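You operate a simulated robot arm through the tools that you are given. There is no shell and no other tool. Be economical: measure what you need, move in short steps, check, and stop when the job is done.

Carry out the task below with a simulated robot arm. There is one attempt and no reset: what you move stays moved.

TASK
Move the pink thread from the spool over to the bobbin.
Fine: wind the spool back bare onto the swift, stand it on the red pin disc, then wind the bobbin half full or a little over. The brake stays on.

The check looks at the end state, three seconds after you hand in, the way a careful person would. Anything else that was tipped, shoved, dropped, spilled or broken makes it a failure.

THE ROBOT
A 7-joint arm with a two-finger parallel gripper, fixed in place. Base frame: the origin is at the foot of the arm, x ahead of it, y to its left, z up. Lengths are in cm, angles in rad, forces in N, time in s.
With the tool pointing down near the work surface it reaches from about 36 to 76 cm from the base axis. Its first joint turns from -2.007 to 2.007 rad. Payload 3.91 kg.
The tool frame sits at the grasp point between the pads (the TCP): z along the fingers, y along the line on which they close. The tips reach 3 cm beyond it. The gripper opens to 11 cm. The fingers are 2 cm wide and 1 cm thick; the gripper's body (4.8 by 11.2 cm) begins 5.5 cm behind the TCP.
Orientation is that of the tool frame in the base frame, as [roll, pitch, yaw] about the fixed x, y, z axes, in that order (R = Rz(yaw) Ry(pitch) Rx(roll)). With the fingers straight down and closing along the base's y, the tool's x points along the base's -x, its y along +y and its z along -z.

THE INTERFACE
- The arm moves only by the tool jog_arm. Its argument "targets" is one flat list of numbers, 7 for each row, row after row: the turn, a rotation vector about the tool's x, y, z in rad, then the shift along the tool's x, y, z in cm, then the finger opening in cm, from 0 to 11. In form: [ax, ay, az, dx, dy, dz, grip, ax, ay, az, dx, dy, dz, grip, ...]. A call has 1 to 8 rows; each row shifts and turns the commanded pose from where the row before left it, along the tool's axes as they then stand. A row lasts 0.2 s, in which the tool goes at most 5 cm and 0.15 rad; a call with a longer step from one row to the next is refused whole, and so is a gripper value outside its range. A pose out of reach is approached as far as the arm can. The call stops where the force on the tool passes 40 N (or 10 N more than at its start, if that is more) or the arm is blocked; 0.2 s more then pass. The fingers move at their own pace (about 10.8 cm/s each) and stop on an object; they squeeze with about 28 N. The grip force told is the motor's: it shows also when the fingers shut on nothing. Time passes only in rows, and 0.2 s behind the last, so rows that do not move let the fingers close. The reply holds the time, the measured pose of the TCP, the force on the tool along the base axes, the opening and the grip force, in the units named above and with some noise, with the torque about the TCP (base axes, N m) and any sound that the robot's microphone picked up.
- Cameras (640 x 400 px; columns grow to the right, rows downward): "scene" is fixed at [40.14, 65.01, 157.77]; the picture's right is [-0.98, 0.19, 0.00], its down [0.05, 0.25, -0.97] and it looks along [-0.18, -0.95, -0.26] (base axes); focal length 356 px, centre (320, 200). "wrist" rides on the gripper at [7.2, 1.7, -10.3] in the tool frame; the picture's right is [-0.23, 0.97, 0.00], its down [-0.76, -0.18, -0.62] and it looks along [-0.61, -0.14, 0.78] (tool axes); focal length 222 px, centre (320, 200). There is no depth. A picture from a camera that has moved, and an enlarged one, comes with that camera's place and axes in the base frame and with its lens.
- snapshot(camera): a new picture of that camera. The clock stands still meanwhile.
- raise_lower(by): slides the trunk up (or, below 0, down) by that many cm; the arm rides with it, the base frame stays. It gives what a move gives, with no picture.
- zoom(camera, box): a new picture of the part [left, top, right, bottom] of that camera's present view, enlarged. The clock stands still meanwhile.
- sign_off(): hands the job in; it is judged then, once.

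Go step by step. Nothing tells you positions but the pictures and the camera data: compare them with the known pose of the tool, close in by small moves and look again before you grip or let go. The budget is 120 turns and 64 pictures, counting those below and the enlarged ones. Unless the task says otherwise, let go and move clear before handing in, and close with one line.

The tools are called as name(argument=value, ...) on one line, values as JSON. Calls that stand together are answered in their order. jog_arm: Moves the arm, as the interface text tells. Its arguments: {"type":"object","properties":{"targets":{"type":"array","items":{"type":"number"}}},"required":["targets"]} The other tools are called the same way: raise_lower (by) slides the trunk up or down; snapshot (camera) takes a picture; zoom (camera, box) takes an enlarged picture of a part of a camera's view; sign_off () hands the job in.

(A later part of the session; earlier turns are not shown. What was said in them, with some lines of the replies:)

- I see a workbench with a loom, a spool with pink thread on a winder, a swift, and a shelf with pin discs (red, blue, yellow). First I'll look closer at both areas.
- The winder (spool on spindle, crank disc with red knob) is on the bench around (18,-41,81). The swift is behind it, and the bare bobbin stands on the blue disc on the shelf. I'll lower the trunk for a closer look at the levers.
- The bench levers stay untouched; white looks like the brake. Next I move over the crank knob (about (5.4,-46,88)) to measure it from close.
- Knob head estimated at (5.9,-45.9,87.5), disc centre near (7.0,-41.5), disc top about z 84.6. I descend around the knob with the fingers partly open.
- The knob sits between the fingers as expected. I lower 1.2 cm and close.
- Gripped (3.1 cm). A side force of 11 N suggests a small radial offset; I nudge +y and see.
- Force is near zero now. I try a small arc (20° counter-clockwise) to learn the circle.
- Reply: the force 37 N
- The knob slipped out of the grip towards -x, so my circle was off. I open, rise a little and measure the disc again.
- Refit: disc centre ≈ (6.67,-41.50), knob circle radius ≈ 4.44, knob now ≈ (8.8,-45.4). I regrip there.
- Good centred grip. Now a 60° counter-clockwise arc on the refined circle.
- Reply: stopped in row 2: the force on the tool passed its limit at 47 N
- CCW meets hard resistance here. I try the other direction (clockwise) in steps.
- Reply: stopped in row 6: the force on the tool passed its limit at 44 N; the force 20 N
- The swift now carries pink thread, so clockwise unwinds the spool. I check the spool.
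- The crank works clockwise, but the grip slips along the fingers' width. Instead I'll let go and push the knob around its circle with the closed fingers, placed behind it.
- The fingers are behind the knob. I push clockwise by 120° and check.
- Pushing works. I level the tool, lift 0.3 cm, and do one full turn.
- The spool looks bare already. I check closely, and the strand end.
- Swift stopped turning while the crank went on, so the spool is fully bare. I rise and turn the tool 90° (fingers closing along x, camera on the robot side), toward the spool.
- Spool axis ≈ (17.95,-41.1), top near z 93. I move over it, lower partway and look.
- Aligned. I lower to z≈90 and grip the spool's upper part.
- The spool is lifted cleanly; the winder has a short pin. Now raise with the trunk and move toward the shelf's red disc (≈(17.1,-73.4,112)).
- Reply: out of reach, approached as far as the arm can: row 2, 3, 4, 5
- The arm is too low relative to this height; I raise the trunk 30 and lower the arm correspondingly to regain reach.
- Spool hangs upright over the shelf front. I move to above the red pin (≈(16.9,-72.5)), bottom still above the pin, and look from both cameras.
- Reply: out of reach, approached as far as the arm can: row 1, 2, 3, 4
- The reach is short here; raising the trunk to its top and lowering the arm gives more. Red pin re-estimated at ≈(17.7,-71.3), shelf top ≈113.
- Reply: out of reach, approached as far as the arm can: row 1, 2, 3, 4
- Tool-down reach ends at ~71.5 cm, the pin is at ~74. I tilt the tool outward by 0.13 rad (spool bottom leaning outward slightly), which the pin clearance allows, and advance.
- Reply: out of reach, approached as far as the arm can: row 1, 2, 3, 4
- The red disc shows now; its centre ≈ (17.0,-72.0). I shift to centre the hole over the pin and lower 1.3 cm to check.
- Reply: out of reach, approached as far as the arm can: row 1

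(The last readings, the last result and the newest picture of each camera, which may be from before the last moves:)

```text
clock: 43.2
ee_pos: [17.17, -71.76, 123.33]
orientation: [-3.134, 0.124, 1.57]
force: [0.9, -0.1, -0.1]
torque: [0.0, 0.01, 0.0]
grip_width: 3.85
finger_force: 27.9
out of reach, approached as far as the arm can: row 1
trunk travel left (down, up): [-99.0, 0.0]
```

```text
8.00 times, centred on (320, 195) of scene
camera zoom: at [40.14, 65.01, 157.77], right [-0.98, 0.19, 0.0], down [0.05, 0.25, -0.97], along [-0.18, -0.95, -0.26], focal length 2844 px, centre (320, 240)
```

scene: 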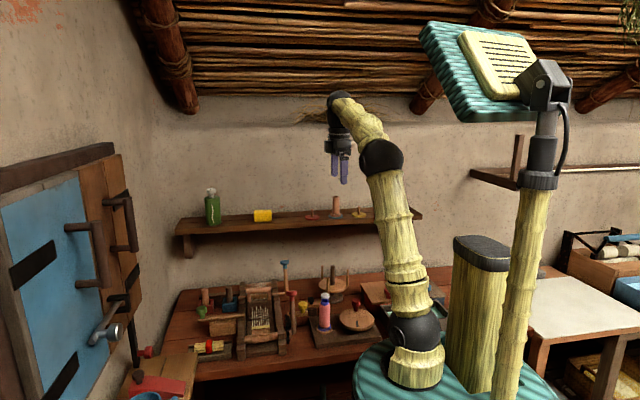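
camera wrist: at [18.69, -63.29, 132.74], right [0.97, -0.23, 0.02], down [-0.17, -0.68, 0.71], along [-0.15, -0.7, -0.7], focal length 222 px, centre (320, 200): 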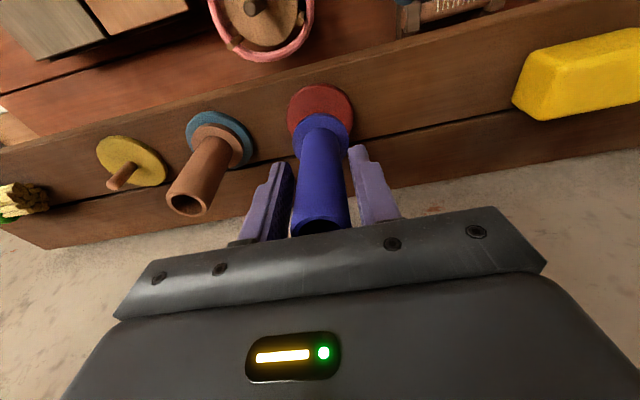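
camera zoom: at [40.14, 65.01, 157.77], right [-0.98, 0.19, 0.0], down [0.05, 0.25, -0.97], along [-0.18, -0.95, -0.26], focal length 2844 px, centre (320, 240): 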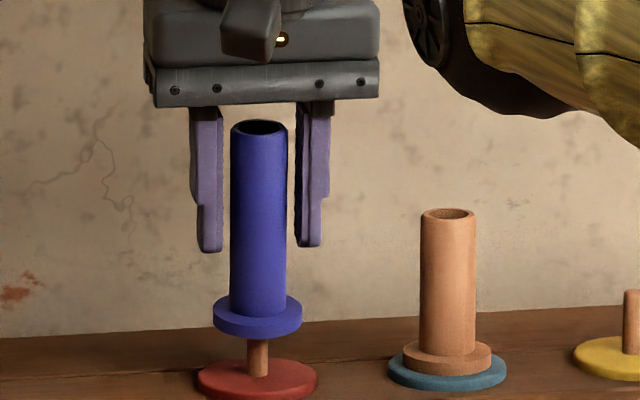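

jog_arm(targets=[0, 0, 0, 0.35, -0.05, -0.3, 2, 0, 0, 0, 0.2, 0, 0, 2, 0, 0, 0, 0, 0, 0, 2])

```text
clock: 44.0
ee_pos: [17.04, -71.8, 123.62]
orientation: [-3.136, 0.127, 1.569]
force: [0.6, -0.5, -0.2]
torque: [-0.02, 0.02, 0.0]
grip_width: 3.86
finger_force: 28.3
out of reach, approached as far as the arm can: row 1
trunk travel left (down, up): [-99.0, 0.0]
```

jog_arm(targets=[0, 0, 0, 0.5, 0, 0, 2, 0, 0, 0, 0, 0, 0, 2])

```text
clock: 44.6
ee_pos: [17.03, -71.75, 123.72]
orientation: [-3.136, 0.127, 1.57]
force: [0.7, 0.2, 0.3]
torque: [-0.03, 0.0, 0.04]
grip_width: 3.87
finger_force: 27.6
out of reach, approached as far as the arm can: row 1
trunk travel left (down, up): [-99.0, 0.0]
```

jog_arm(targets=[0, 0, 0, 0.4, 0, 0, 2, 0, 0, 0, 0, 0, 0, 2])

```text
clock: 45.2
ee_pos: [16.99, -71.73, 123.68]
orientation: [-3.133, 0.124, 1.571]
force: [0.8, -0.2, 0.4]
torque: [0.02, 0.0, 0.02]
grip_width: 3.85
finger_force: 28.2
out of reach, approached as far as the arm can: row 1
trunk travel left (down, up): [-99.0, 0.0]
```

jog_arm(targets=[0, 0, 0, 0.5, 0, 0, 2, 0, 0, 0, 0, 0, 0, 2])

```text
clock: 45.8
ee_pos: [16.98, -71.7, 123.62]
orientation: [-3.135, 0.126, 1.572]
force: [-0.2, -0.1, -1.2]
torque: [0.0, -0.01, -0.01]
grip_width: 3.84
finger_force: 28.1
out of reach, approached as far as the arm can: row 1
trunk travel left (down, up): [-99.0, 0.0]
```

I reset the commanded pose with a tiny trunk move, then shift +y.

raise_lower(by=-0.3)

jog_arm(targets=[0, 0, 0, 0.45, 0, -0.05, 2, 0, 0, 0, 0, 0, 0, 2])

```text
clock: 46.3
ee_pos: [17.04, -71.72, 123.41]
orientation: [-3.134, 0.125, 1.57]
force: [-0.2, 0.1, -0.4]
torque: [-0.03, -0.01, -0.01]
grip_width: 3.83
finger_force: 27.7
trunk travel left (down, up): [-98.7, 0.3]
```

```text
clock: 46.9
ee_pos: [16.97, -71.68, 123.35]
orientation: [-3.135, 0.126, 1.57]
force: [-0.3, -0.2, -0.8]
torque: [-0.02, -0.03, -0.01]
grip_width: 3.87
finger_force: 27.9
out of reach, approached as far as the arm can: row 1
trunk travel left (down, up): [-98.7, 0.3]
```

jog_arm(targets=[0, 0, 0, -0.15, 0, -1.2, 2, 0, 0, 0, 0.7, 0, 0, 2, 0, 0, 0, 0.7, 0, 0, 2, 0, 0, 0, 0, 0, 0, 2])

```text
clock: 47.9
ee_pos: [17.01, -71.79, 124.64]
orientation: [-3.135, 0.126, 1.571]
force: [-0.2, 0.6, -0.1]
torque: [0.01, 0.02, -0.01]
grip_width: 3.82
finger_force: 27.8
out of reach, approached as far as the arm can: row 2, 3
trunk travel left (down, up): [-98.7, 0.3]
```

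Inward motion is limited by the wrist at this tilt; I reduce the tilt slightly while moving inward.

jog_arm(targets=[0, 0.03, 0, 0, 0, 0, 2, 0, 0, 0, 0.3, 0, 0, 2, 0, 0, 0, 0, 0, 0, 2])

```text
clock: 48.7
ee_pos: [16.86, -70.96, 124.68]
orientation: [-3.135, 0.091, 1.57]
force: [-0.1, -0.1, -0.3]
torque: [0.02, 0.0, -0.01]
grip_width: 3.84
finger_force: 28.0
out of reach, approached as far as the arm can: row 1
trunk travel left (down, up): [-98.7, 0.3]
```

jog_arm(targets=[0, 0, 0, -0.45, 0.1, 0, 2, 0, 0, 0, 0, 0, 0, 2])

snapshot(camera="wrist")

```text
clock: 49.3
ee_pos: [17.1, -71.3, 124.48]
orientation: [-3.135, 0.095, 1.571]
force: [-0.2, 0.1, -0.5]
torque: [-0.01, 0.01, -0.02]
grip_width: 3.86
finger_force: 27.8
trunk travel left (down, up): [-98.7, 0.3]
```

```text
22 pictures are left
camera wrist: at [18.76, -63.18, 134.15], right [0.97, -0.23, 0.02], down [-0.17, -0.7, 0.69], along [-0.15, -0.68, -0.72], focal length 222 px, centre (320, 200)
```

wrist: 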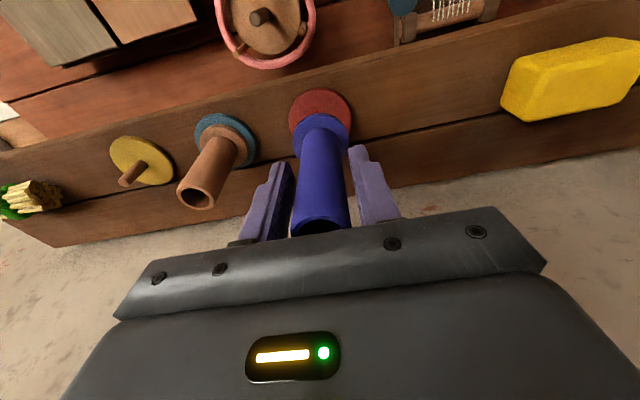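

Aligned within about 2 mm. I lower vertically in small steps with force watch.

jog_arm(targets=[0, 0, 0, -0.05, 0, 0.8, 2, 0, 0, 0, 0.075, 0, 0.8, 2, 0, 0, 0, 0.04, 0, 0.4, 2, 0, 0, 0, 0, 0, 0, 2])

zoom(camera="scene", box=[290, 170, 350, 220])

```text
clock: 50.3
ee_pos: [17.23, -71.36, 122.58]
orientation: [-3.134, 0.095, 1.57]
force: [0.4, -0.5, -1.1]
torque: [0.01, 0.0, 0.01]
grip_width: 3.86
finger_force: 28.0
trunk travel left (down, up): [-98.7, 0.3]
```

```text
8.00 times, centred on (320, 195) of scene
camera zoom: at [40.14, 65.01, 157.77], right [-0.98, 0.19, 0.0], down [0.05, 0.25, -0.97], along [-0.18, -0.95, -0.26], focal length 2844 px, centre (320, 240)
```

zoom: 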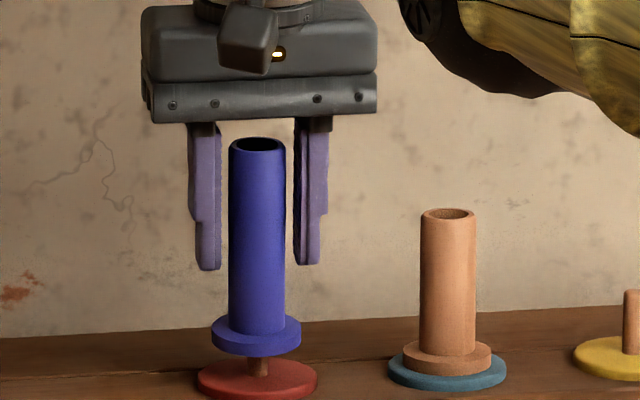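

The pin is in the hole without contact force. Continue down until the flange touches.

jog_arm(targets=[0, 0, 0, 0.06, 0, 0.6, 2, 0, 0, 0, 0.06, 0, 0.6, 2, 0, 0, 0, 0.03, 0, 0.3, 2, 0, 0, 0, 0, 0, 0, 2])

zoom(camera="scene", box=[290, 170, 350, 220])

```text
clock: 51.3
ee_pos: [17.13, -71.3, 121.06]
orientation: [-3.135, 0.094, 1.572]
force: [0.1, -0.3, -1.1]
torque: [-0.01, 0.01, -0.01]
grip_width: 3.83
finger_force: 27.9
trunk travel left (down, up): [-98.7, 0.3]
```

```text
8.00 times, centred on (320, 195) of scene
camera zoom: at [40.14, 65.01, 157.77], right [-0.98, 0.19, 0.0], down [0.05, 0.25, -0.97], along [-0.18, -0.95, -0.26], focal length 2844 px, centre (320, 240)
```

zoom: 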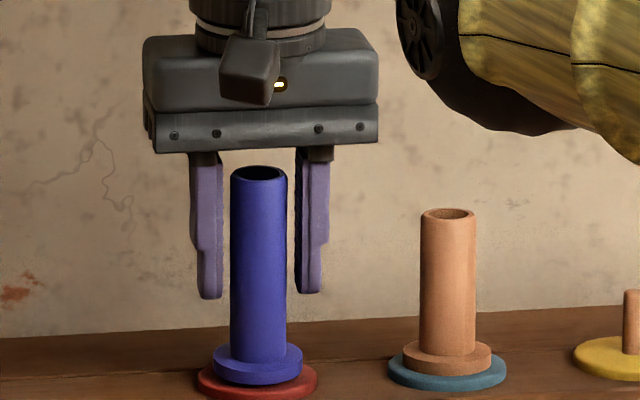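

Almost seated. Last few millimetres, then release.

jog_arm(targets=[0, 0, 0, 0.02, 0, 0.2, 2, 0, 0, 0, 0.02, 0, 0.2, 2, 0, 0, 0, 0, 0, 0, 2])

```text
clock: 52.1
ee_pos: [17.13, -71.31, 120.84]
orientation: [-3.136, 0.097, 1.571]
force: [1.7, -1.3, 6.7]
torque: [0.05, -0.1, -0.01]
grip_width: 3.86
finger_force: 27.8
trunk travel left (down, up): [-98.7, 0.3]
```

Contact felt. Open, then withdraw upward.

jog_arm(targets=[0, 0, 0, 0, 0, 0, 5, 0, 0, 0, 0, 0, 0, 7, 0, 0, 0, -0.1, 0, -1, 7, 0, 0, 0, -0.3, 0, -3, 7, 0, 0, 0, -0.2, 0, -3, 7, 0, 0, 0, 0, 0, 0, 7])

zoom(camera="scene", box=[290, 165, 370, 225])

```text
clock: 53.5
ee_pos: [17.09, -71.18, 127.5]
orientation: [-3.135, 0.093, 1.571]
force: [0.0, 0.4, -0.2]
torque: [0.05, -0.03, 0.02]
grip_width: 7.0
finger_force: 0.0
out of reach, approached as far as the arm can: row 5
trunk travel left (down, up): [-98.7, 0.3]
```

```text
6.67 times, centred on (330, 195) of scene
camera zoom: at [40.14, 65.01, 157.77], right [-0.98, 0.19, 0.0], down [0.05, 0.25, -0.97], along [-0.18, -0.95, -0.26], focal length 2370 px, centre (253, 233)
```

zoom: 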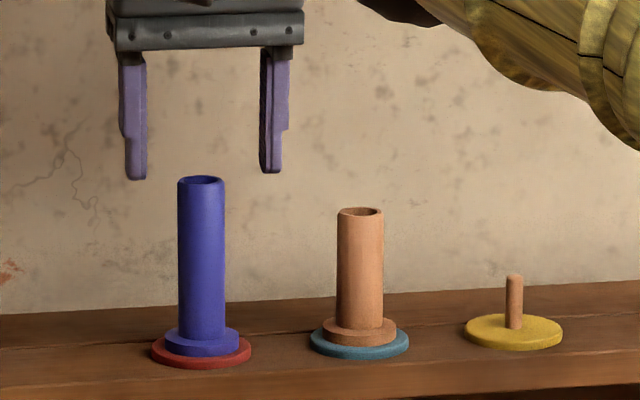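

The spool stands seated on the red disc. I back off inward and up, clear of it, before moving across to the bobbin.

jog_arm(targets=[0, 0.05, 0, 1.5, 0, 0, 7, 0, 0.043, 0, 1.5, 0, 0, 7, 0, 0, 0, 1.5, 0, -1.5, 7, 0, 0, 0, 1, 0, -2, 7, 0, 0, 0, 0, -3.3, 0, 7, 0, 0, 0, 0, -3.3, 0, 7, 0, 0, 0, 0, -3.3, 0, 7, 0, 0, 0, 0, 0, 0, 7])

snapshot(camera="wrist")

```text
clock: 55.3
ee_pos: [7.84, -69.06, 131.63]
orientation: [-3.134, 0.002, 1.57]
force: [-0.2, 0.6, 1.4]
torque: [0.01, -0.03, -0.01]
grip_width: 7.01
finger_force: 0.0
out of reach, approached as far as the arm can: row 2, 3, 4, 5, 6
trunk travel left (down, up): [-98.7, 0.3]
```

```text
18 pictures are left
camera wrist: at [9.48, -61.88, 141.96], right [0.97, -0.23, -0.01], down [-0.17, -0.76, 0.63], along [-0.15, -0.61, -0.78], focal length 222 px, centre (320, 200)
```

wrist: 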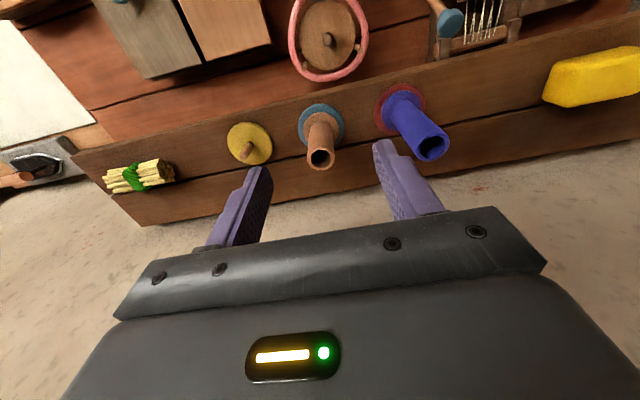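

Bobbin axis ≈ (7.1,-72.0), top ≈122. I tilt 0.08 rad and go above it.

jog_arm(targets=[0, -0.08, 0, -1, -0.7, 1.5, 7, 0, 0, 0, -0.85, 0, 1.6, 7, 0, 0, 0, -0.84, 0, 1.55, 7, 0, 0, 0, 0, 0, 0, 7])

snapshot(camera="wrist")

```text
clock: 56.3
ee_pos: [6.91, -71.45, 127.04]
orientation: [-3.134, 0.083, 1.569]
force: [0.4, 0.8, 0.3]
torque: [0.02, -0.02, 0.0]
grip_width: 7.0
finger_force: 0.1
out of reach, approached as far as the arm can: row 1, 2, 3
trunk travel left (down, up): [-98.7, 0.3]
```

```text
17 pictures are left
camera wrist: at [8.59, -63.47, 136.78], right [0.97, -0.23, 0.01], down [-0.17, -0.71, 0.69], along [-0.15, -0.67, -0.73], focal length 222 px, centre (320, 200)
```

wrist: 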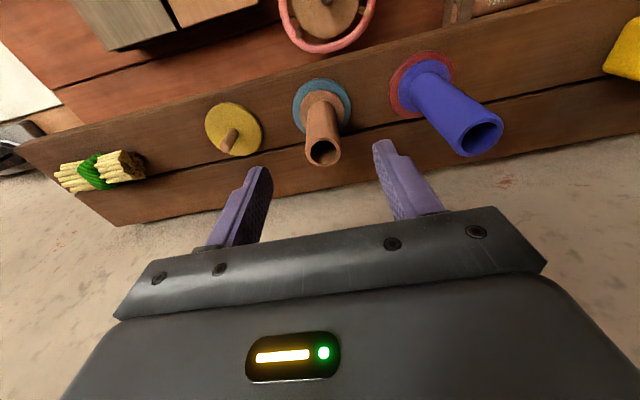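

jog_arm(targets=[0, 0, 0, 0.0, 0, 2.5, 7, 0, 0, 0, 0, 0, 2.5, 7, 0, 0, 0, 0, 0, 2.3, 7, 0, 0, 0, 0, 0, 0, 7])

snapshot(camera="wrist")

```text
clock: 57.3
ee_pos: [7.11, -72.02, 119.83]
orientation: [-3.136, 0.082, 1.571]
force: [-0.5, -0.2, 0.5]
torque: [-0.02, 0.03, 0.0]
grip_width: 7.0
finger_force: 0.2
trunk travel left (down, up): [-98.7, 0.3]
```

```text
16 pictures are left
camera wrist: at [8.73, -63.97, 129.53], right [0.97, -0.23, 0.01], down [-0.17, -0.71, 0.69], along [-0.15, -0.67, -0.73], focal length 222 px, centre (320, 200)
```

wrist: 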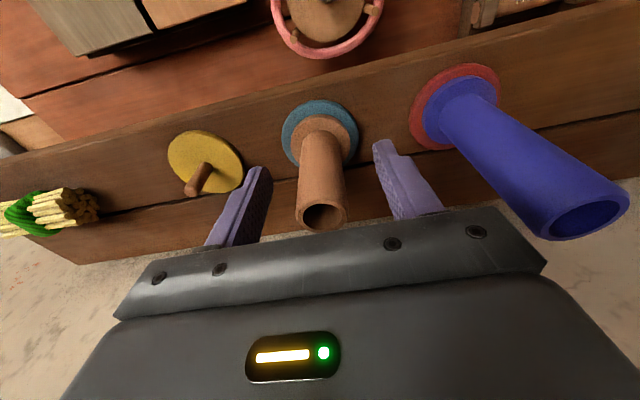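

Centred. I close on the bobbin and lift slightly.

jog_arm(targets=[0, 0, 0, 0, 0, 0, 1, 0, 0, 0, 0, 0, 0, 1, 0, 0, 0, 0, 0, 0, 1, 0, 0, 0, 0, 0, -1, 1, 0, 0, 0, -0.2, 0, -2, 1, 0, 0, 0, -0.15, 0, -2, 1, 0, 0, 0, 0, 0, 0, 1])

zoom(camera="scene", box=[290, 165, 370, 225])

```text
clock: 58.9
ee_pos: [6.82, -72.02, 124.69]
orientation: [-3.134, 0.082, 1.573]
force: [0.5, -0.4, -0.9]
torque: [0.0, 0.0, -0.02]
grip_width: 4.37
finger_force: 28.6
trunk travel left (down, up): [-98.7, 0.3]
```

```text
6.67 times, centred on (330, 195) of scene
camera zoom: at [40.14, 65.01, 157.77], right [-0.98, 0.19, 0.0], down [0.05, 0.25, -0.97], along [-0.18, -0.95, -0.26], focal length 2370 px, centre (253, 233)
```

zoom: 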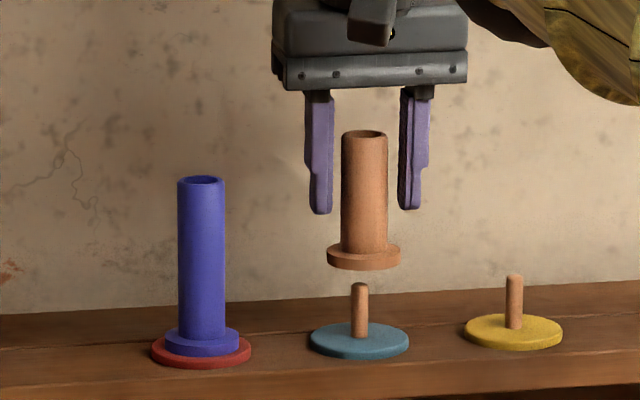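

Bobbin lifted clear. I bring it inward, upright, toward the winder side before lowering.

jog_arm(targets=[0, 0.082, 0, 2, 0, -0.5, 1, 0, 0, 0, 4, 0, -0.5, 1, 0, 0, 0, 4, 0, 0, 1, 0, 0, 0, 4, 0, 0, 1, 0, 0, 0, 4, 2, 0, 1, 0, 0, 0, 4, 3, 0, 1, 0, 0, 0, 4, 3, 0, 1, 0, 0, 0, 2, 3.2, 0, 1])

raise_lower(by=-27)

snapshot(camera="wrist")

```text
clock: 60.7
ee_pos: [18.8, -43.73, 125.4]
orientation: [-3.133, 0.002, 1.572]
force: [0.2, 1.2, -0.4]
torque: [0.03, 0.01, -0.05]
grip_width: 4.4
finger_force: 28.3
trunk travel left (down, up): [-98.7, 0.3]
```

```text
clock: 63.5
ee_pos: [18.44, -43.81, 98.39]
orientation: [-3.135, 0.0, 1.572]
force: [0.6, 0.2, -0.5]
torque: [-0.03, 0.0, 0.02]
grip_width: 4.39
finger_force: 28.2
trunk travel left (down, up): [-71.7, 27.3]
```

```text
14 pictures are left
camera wrist: at [20.11, -36.54, 108.84], right [0.97, -0.23, -0.01], down [-0.17, -0.76, 0.62], along [-0.15, -0.61, -0.78], focal length 222 px, centre (320, 200)
```

wrist: 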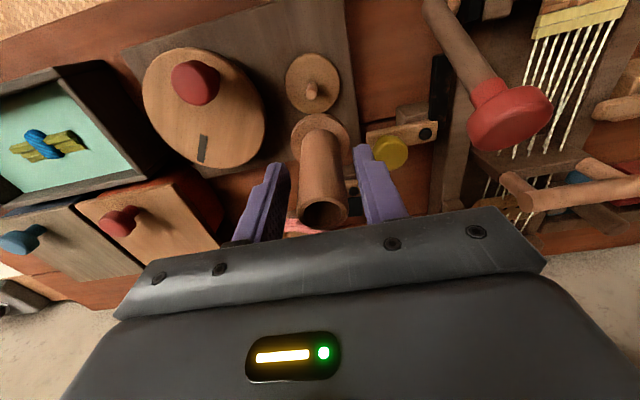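

Winder pin ≈ (17.9,-41.45). I tilt the tool so that the bobbin hangs upright, move over the pin and lower partway.

jog_arm(targets=[0, -0.082, 0, 1.2, -0.27, 0, 1, 0, 0, 0, 1.3, -0.27, 0, 1, 0, 0, 0, 0.2, 0, 2.3, 1, 0, 0, 0, 0.2, 0, 2.3, 1, 0, 0, 0, 0, 0, 0, 1])

snapshot(camera="wrist")

zoom(camera="scene", box=[300, 270, 370, 330])

```text
clock: 64.7
ee_pos: [17.81, -41.32, 93.82]
orientation: [-3.134, 0.083, 1.573]
force: [-0.2, -0.5, 1.0]
torque: [0.01, 0.0, 0.02]
grip_width: 4.41
finger_force: 28.0
trunk travel left (down, up): [-71.7, 27.3]
```

```text
13 pictures are left
camera wrist: at [19.5, -33.23, 103.49], right [0.97, -0.23, 0.01], down [-0.17, -0.71, 0.68], along [-0.15, -0.67, -0.73], focal length 222 px, centre (320, 200)
```

wrist: 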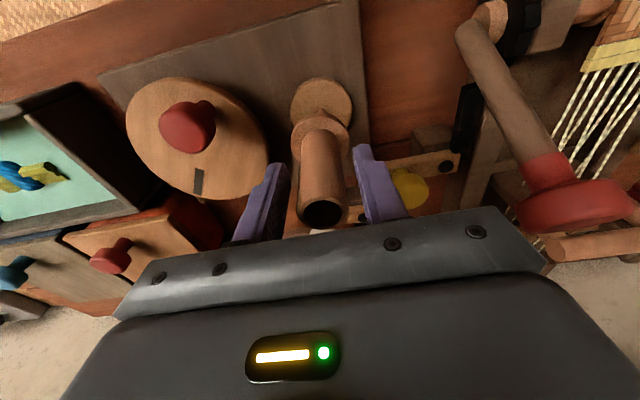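

```text
6.67 times, centred on (335, 300) of scene
camera zoom: at [40.14, 65.01, 157.77], right [-0.98, 0.19, 0.0], down [0.05, 0.25, -0.97], along [-0.18, -0.95, -0.26], focal length 2370 px, centre (220, -467)
```

zoom: 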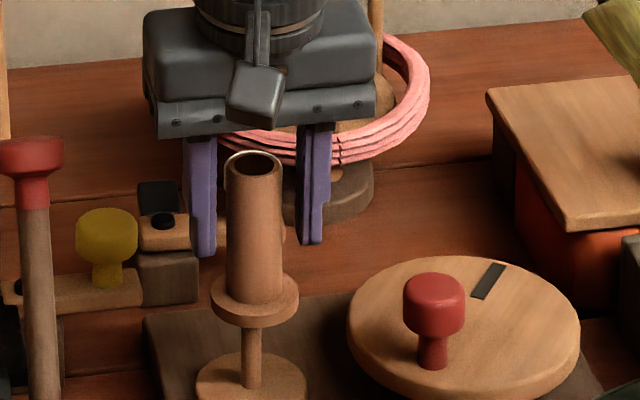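

Nearly aligned; shift x by +1.2 mm and lower with force watch.

jog_arm(targets=[0, 0, 0, 0.13, 0.12, 0.6, 1, 0, 0, 0, 0.06, 0, 0.8, 1, 0, 0, 0, 0.06, 0, 0.8, 1, 0, 0, 0, 0.06, 0, 0.7, 1, 0, 0, 0, 0, 0, 0, 1])

zoom(camera="scene", box=[300, 270, 370, 330])

```text
clock: 65.9
ee_pos: [18.08, -41.23, 90.71]
orientation: [-3.136, 0.082, 1.572]
force: [0.6, -0.6, -0.8]
torque: [0.02, -0.03, -0.02]
grip_width: 4.37
finger_force: 27.7
trunk travel left (down, up): [-71.7, 27.3]
```

```text
6.67 times, centred on (335, 300) of scene
camera zoom: at [40.14, 65.01, 157.77], right [-0.98, 0.19, 0.0], down [0.05, 0.25, -0.97], along [-0.18, -0.95, -0.26], focal length 2370 px, centre (220, -467)
```

zoom: 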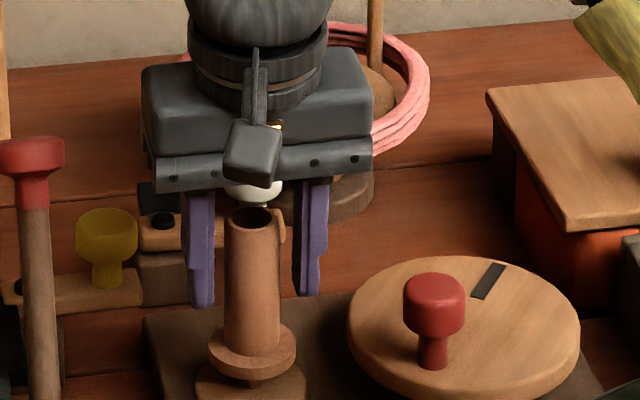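

Pin is inside. Lower to contact and release.

jog_arm(targets=[0, 0, 0, 0.06, 0, 0.7, 1, 0, 0, 0, 0.05, 0, 0.6, 1, 0, 0, 0, 0.03, 0, 0.3, 1, 0, 0, 0, 0.02, 0, 0.2, 1, 0, 0, 0, 0, 0, 0, 1])

```text
clock: 67.1
ee_pos: [18.04, -41.08, 89.05]
orientation: [-3.136, 0.086, 1.571]
force: [-2.4, -1.7, 15.6]
torque: [-0.17, 0.28, -0.02]
grip_width: 4.4
finger_force: 27.6
trunk travel left (down, up): [-71.7, 27.3]
```

jog_arm(targets=[0, 0, 0, 0, 0, 0, 6, 0, 0, 0, 0, 0, 0, 7, 0, 0, 0, -0.16, 0, -2, 7, 0, 0, 0, -0.32, 0, -4, 7, 0, 0, 0, -0.4, 0, -5, 7, 0, 0.082, 0, 0, 0, 0, 4, 0, 0, 0, 0, 0, 0, 0])

zoom(camera="scene", box=[280, 250, 380, 340])

```text
refused: row 5 steps farther than a row can; nothing moved
```

```text
4.44 times, centred on (330, 295) of scene
camera zoom: at [40.14, 65.01, 157.77], right [-0.98, 0.19, 0.0], down [0.05, 0.25, -0.97], along [-0.18, -0.95, -0.26], focal length 1580 px, centre (276, -222)
```

zoom: 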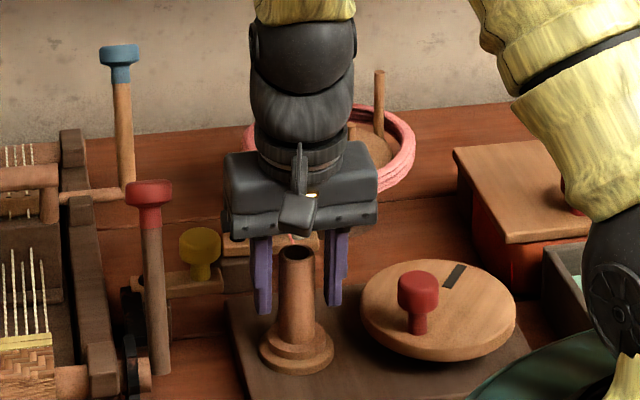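

One row was too long; I repeat with shorter steps.

jog_arm(targets=[0, 0, 0, 0, 0, 0, 6, 0, 0, 0, 0, 0, 0, 7, 0, 0, 0, -0.16, 0, -2, 7, 0, 0, 0, -0.32, 0, -4, 7, 0, 0, 0, -0.32, 0, -4, 7, 0, 0.082, 0, 0, 0, 0, 4, 0, 0, 0, 0, 0, 0, 0])

snapshot(camera="wrist")

```text
clock: 68.7
ee_pos: [18.28, -41.18, 98.91]
orientation: [-3.134, 0.001, 1.57]
force: [0.7, -0.9, -0.4]
torque: [-0.02, 0.08, 0.0]
grip_width: 0.0
finger_force: 27.7
trunk travel left (down, up): [-71.7, 27.3]
```

```text
9 pictures are left
camera wrist: at [19.88, -33.9, 109.3], right [0.97, -0.23, -0.01], down [-0.17, -0.76, 0.62], along [-0.15, -0.61, -0.78], focal length 222 px, centre (320, 200)
```

wrist: 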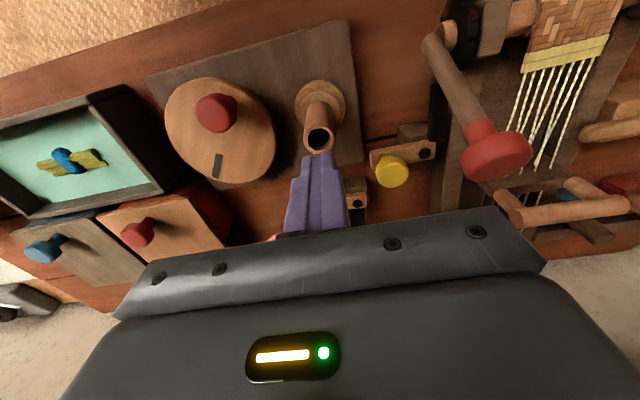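

The bobbin is seated on the winder. I place the closed fingers behind the knob (knob ≈ (8.7,-38.1)) for counter-clockwise pushing.

jog_arm(targets=[0, 0, 0, 0, -3.6, 0, 0, 0, 0, 0, 0.1, -3.6, 0, 0, 0, 0, 0, 0, 0, 4, 0, 0, 0, 0, 0, 0, 4, 0, 0, 0, 0, 0, 0, 2.3, 0, 0, 0, 0, 0, 0, 0, 0])

```text
clock: 70.1
ee_pos: [10.67, -40.67, 88.7]
orientation: [-3.135, 0.0, 1.57]
force: [0.8, 0.7, -0.7]
torque: [-0.04, 0.04, 0.02]
grip_width: 0.0
finger_force: 27.9
trunk travel left (down, up): [-71.7, 27.3]
```

jog_arm(targets=[0, 0, 0, 1.72, -0.35, 0, 0, 0, 0, 0, 1.48, -1.77, 0, 0, 0, 0, 0, 0.4, -2.27, 0, 0, 0, 0, 0, -0.78, -2.16, 0, 0, 0, 0, 0, -1.77, -1.48, 0, 0, 0, 0, 0, -2.27, -0.4, 0, 0, 0, 0, 0, 0, 0, 0, 0])

zoom(camera="scene", box=[280, 250, 380, 340])

```text
clock: 71.7
ee_pos: [2.26, -42.23, 88.95]
orientation: [-3.133, -0.001, 1.57]
force: [1.6, 0.3, -0.6]
torque: [0.01, -0.03, 0.04]
grip_width: 0.0
finger_force: 28.4
trunk travel left (down, up): [-71.7, 27.3]
```

```text
4.44 times, centred on (330, 295) of scene
camera zoom: at [40.14, 65.01, 157.77], right [-0.98, 0.19, 0.0], down [0.05, 0.25, -0.97], along [-0.18, -0.95, -0.26], focal length 1580 px, centre (276, -222)
```

zoom: 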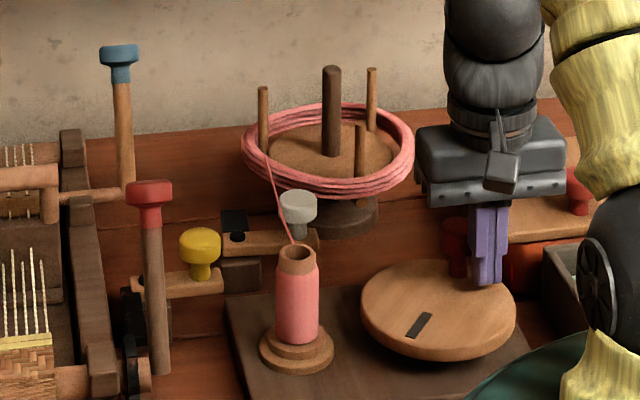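

The bobbin is taking up thread. I zoom in to measure how full it is.

zoom(camera="scene", box=[312, 300, 340, 338])

```text
10.53 times, centred on (326, 319) of scene
camera zoom: at [40.14, 65.01, 157.77], right [-0.98, 0.19, 0.0], down [0.05, 0.25, -0.97], along [-0.18, -0.95, -0.26], focal length 3742 px, centre (257, -1053)
```

zoom: 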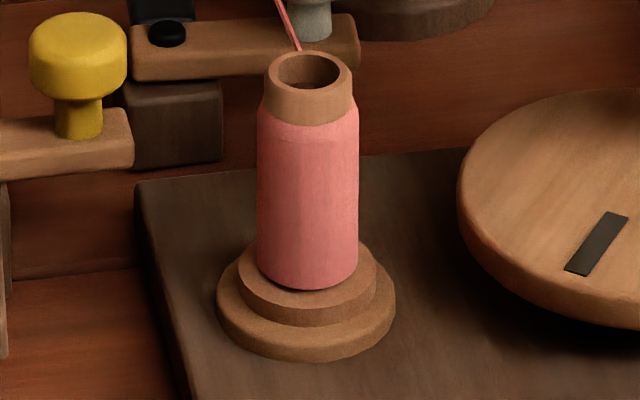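

Thread diameter is ≈3.35 cm between core ≈2.93 and full ≈4.37, so roughly 0.27 full. I turn about 140° more, then measure again.

jog_arm(targets=[0, 0, 0, -2.01, 0.9, 0, 0, 0, 0, 0, -1.36, 1.77, 0, 0, 0, 0, 0, -0.33, 2.21, 0, 0, 0, 0, 0, 0.78, 2.08, 0, 0, 0, 0, 0, 1.42, 1.3, 0, 0, 0, 0, 0, 0, 0, 0, 0])

zoom(camera="scene", box=[312, 300, 340, 338])

```text
clock: 73.1
ee_pos: [10.62, -43.82, 88.78]
orientation: [-3.135, -0.001, 1.57]
force: [0.0, 0.7, 0.1]
torque: [0.01, -0.01, 0.03]
grip_width: 0.0
finger_force: 28.2
trunk travel left (down, up): [-71.7, 27.3]
```

```text
10.53 times, centred on (326, 319) of scene
camera zoom: at [40.14, 65.01, 157.77], right [-0.98, 0.19, 0.0], down [0.05, 0.25, -0.97], along [-0.18, -0.95, -0.26], focal length 3742 px, centre (257, -1053)
```

zoom: 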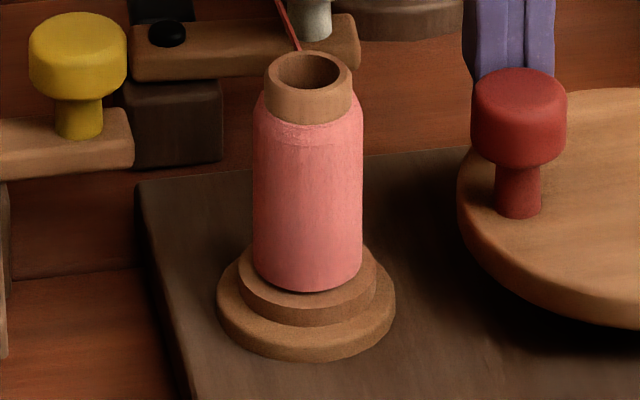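

Now ≈3.63 cm, about 0.44 full by volume. About 75° more brings it to a little over half.

jog_arm(targets=[0, 0, 0, 1.9, 0.48, 0, 0, 0, 0, 0, 1.94, -0.25, 0, 0, 0, 0, 0, 1.57, -0.98, 0, 0, 0, 0, 0, 0, 0, 0, 0])

zoom(camera="scene", box=[312, 300, 340, 338])

```text
clock: 74.1
ee_pos: [9.86, -38.3, 88.77]
orientation: [-3.134, 0.001, 1.57]
force: [0.0, 0.6, -0.1]
torque: [0.0, -0.02, -0.01]
grip_width: 0.01
finger_force: 28.2
trunk travel left (down, up): [-71.7, 27.3]
```

```text
10.53 times, centred on (326, 319) of scene
camera zoom: at [40.14, 65.01, 157.77], right [-0.98, 0.19, 0.0], down [0.05, 0.25, -0.97], along [-0.18, -0.95, -0.26], focal length 3742 px, centre (257, -1053)
```

zoom: 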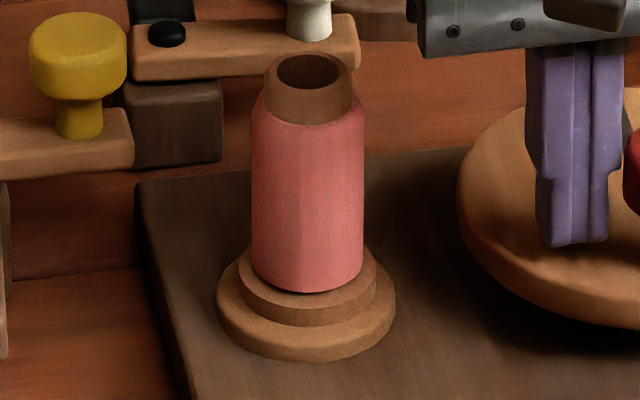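

The strand to the swift is gone; I look at the swift.

zoom(camera="scene", box=[280, 250, 380, 340])

```text
4.44 times, centred on (330, 295) of scene
camera zoom: at [40.14, 65.01, 157.77], right [-0.98, 0.19, 0.0], down [0.05, 0.25, -0.97], along [-0.18, -0.95, -0.26], focal length 1580 px, centre (276, -222)
```

zoom: 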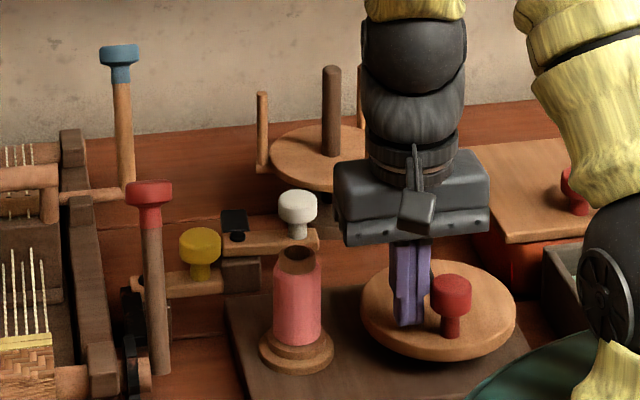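

The swift is empty: all the pink thread is on the bobbin, a little over half full. Levers are unchanged. I withdraw straight up and check once more.

jog_arm(targets=[0, 0, 0, -0.3, 0.2, -3, 0, 0, 0, 0, 0, 0, -4, 0, 0, 0, 0, 0, 0, -4, 0, 0, 0, 0, 0, 0, -4, 0, 0, 0, 0, 0, 0, 0, 0])

snapshot(camera="scene")

```text
clock: 75.3
ee_pos: [10.07, -38.58, 103.9]
orientation: [-3.135, 0.0, 1.571]
force: [-0.6, 0.5, 0.0]
torque: [-0.01, 0.01, 0.0]
grip_width: 0.0
finger_force: 28.5
trunk travel left (down, up): [-71.7, 27.3]
```

```text
3 pictures are left
```

scene: 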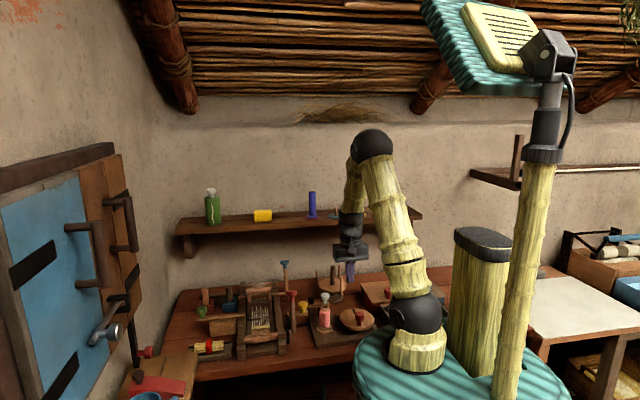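

The bare spool stands on the red disc, the bobbin on the winder is wound, and the arm is clear with everything else in place. I hand in.

sign_off()

```text
The job is handed in.
```

The job is handed in: the bare spool stands on the red pin disc, and the bobbin sits on the winder with all the pink thread on it, a little over half full by my estimate from the pictures. The swift ran empty at that point, so there was no thread left to wind. I never touched the white lever, which I took to be the brake, and it looks the same as at the start.
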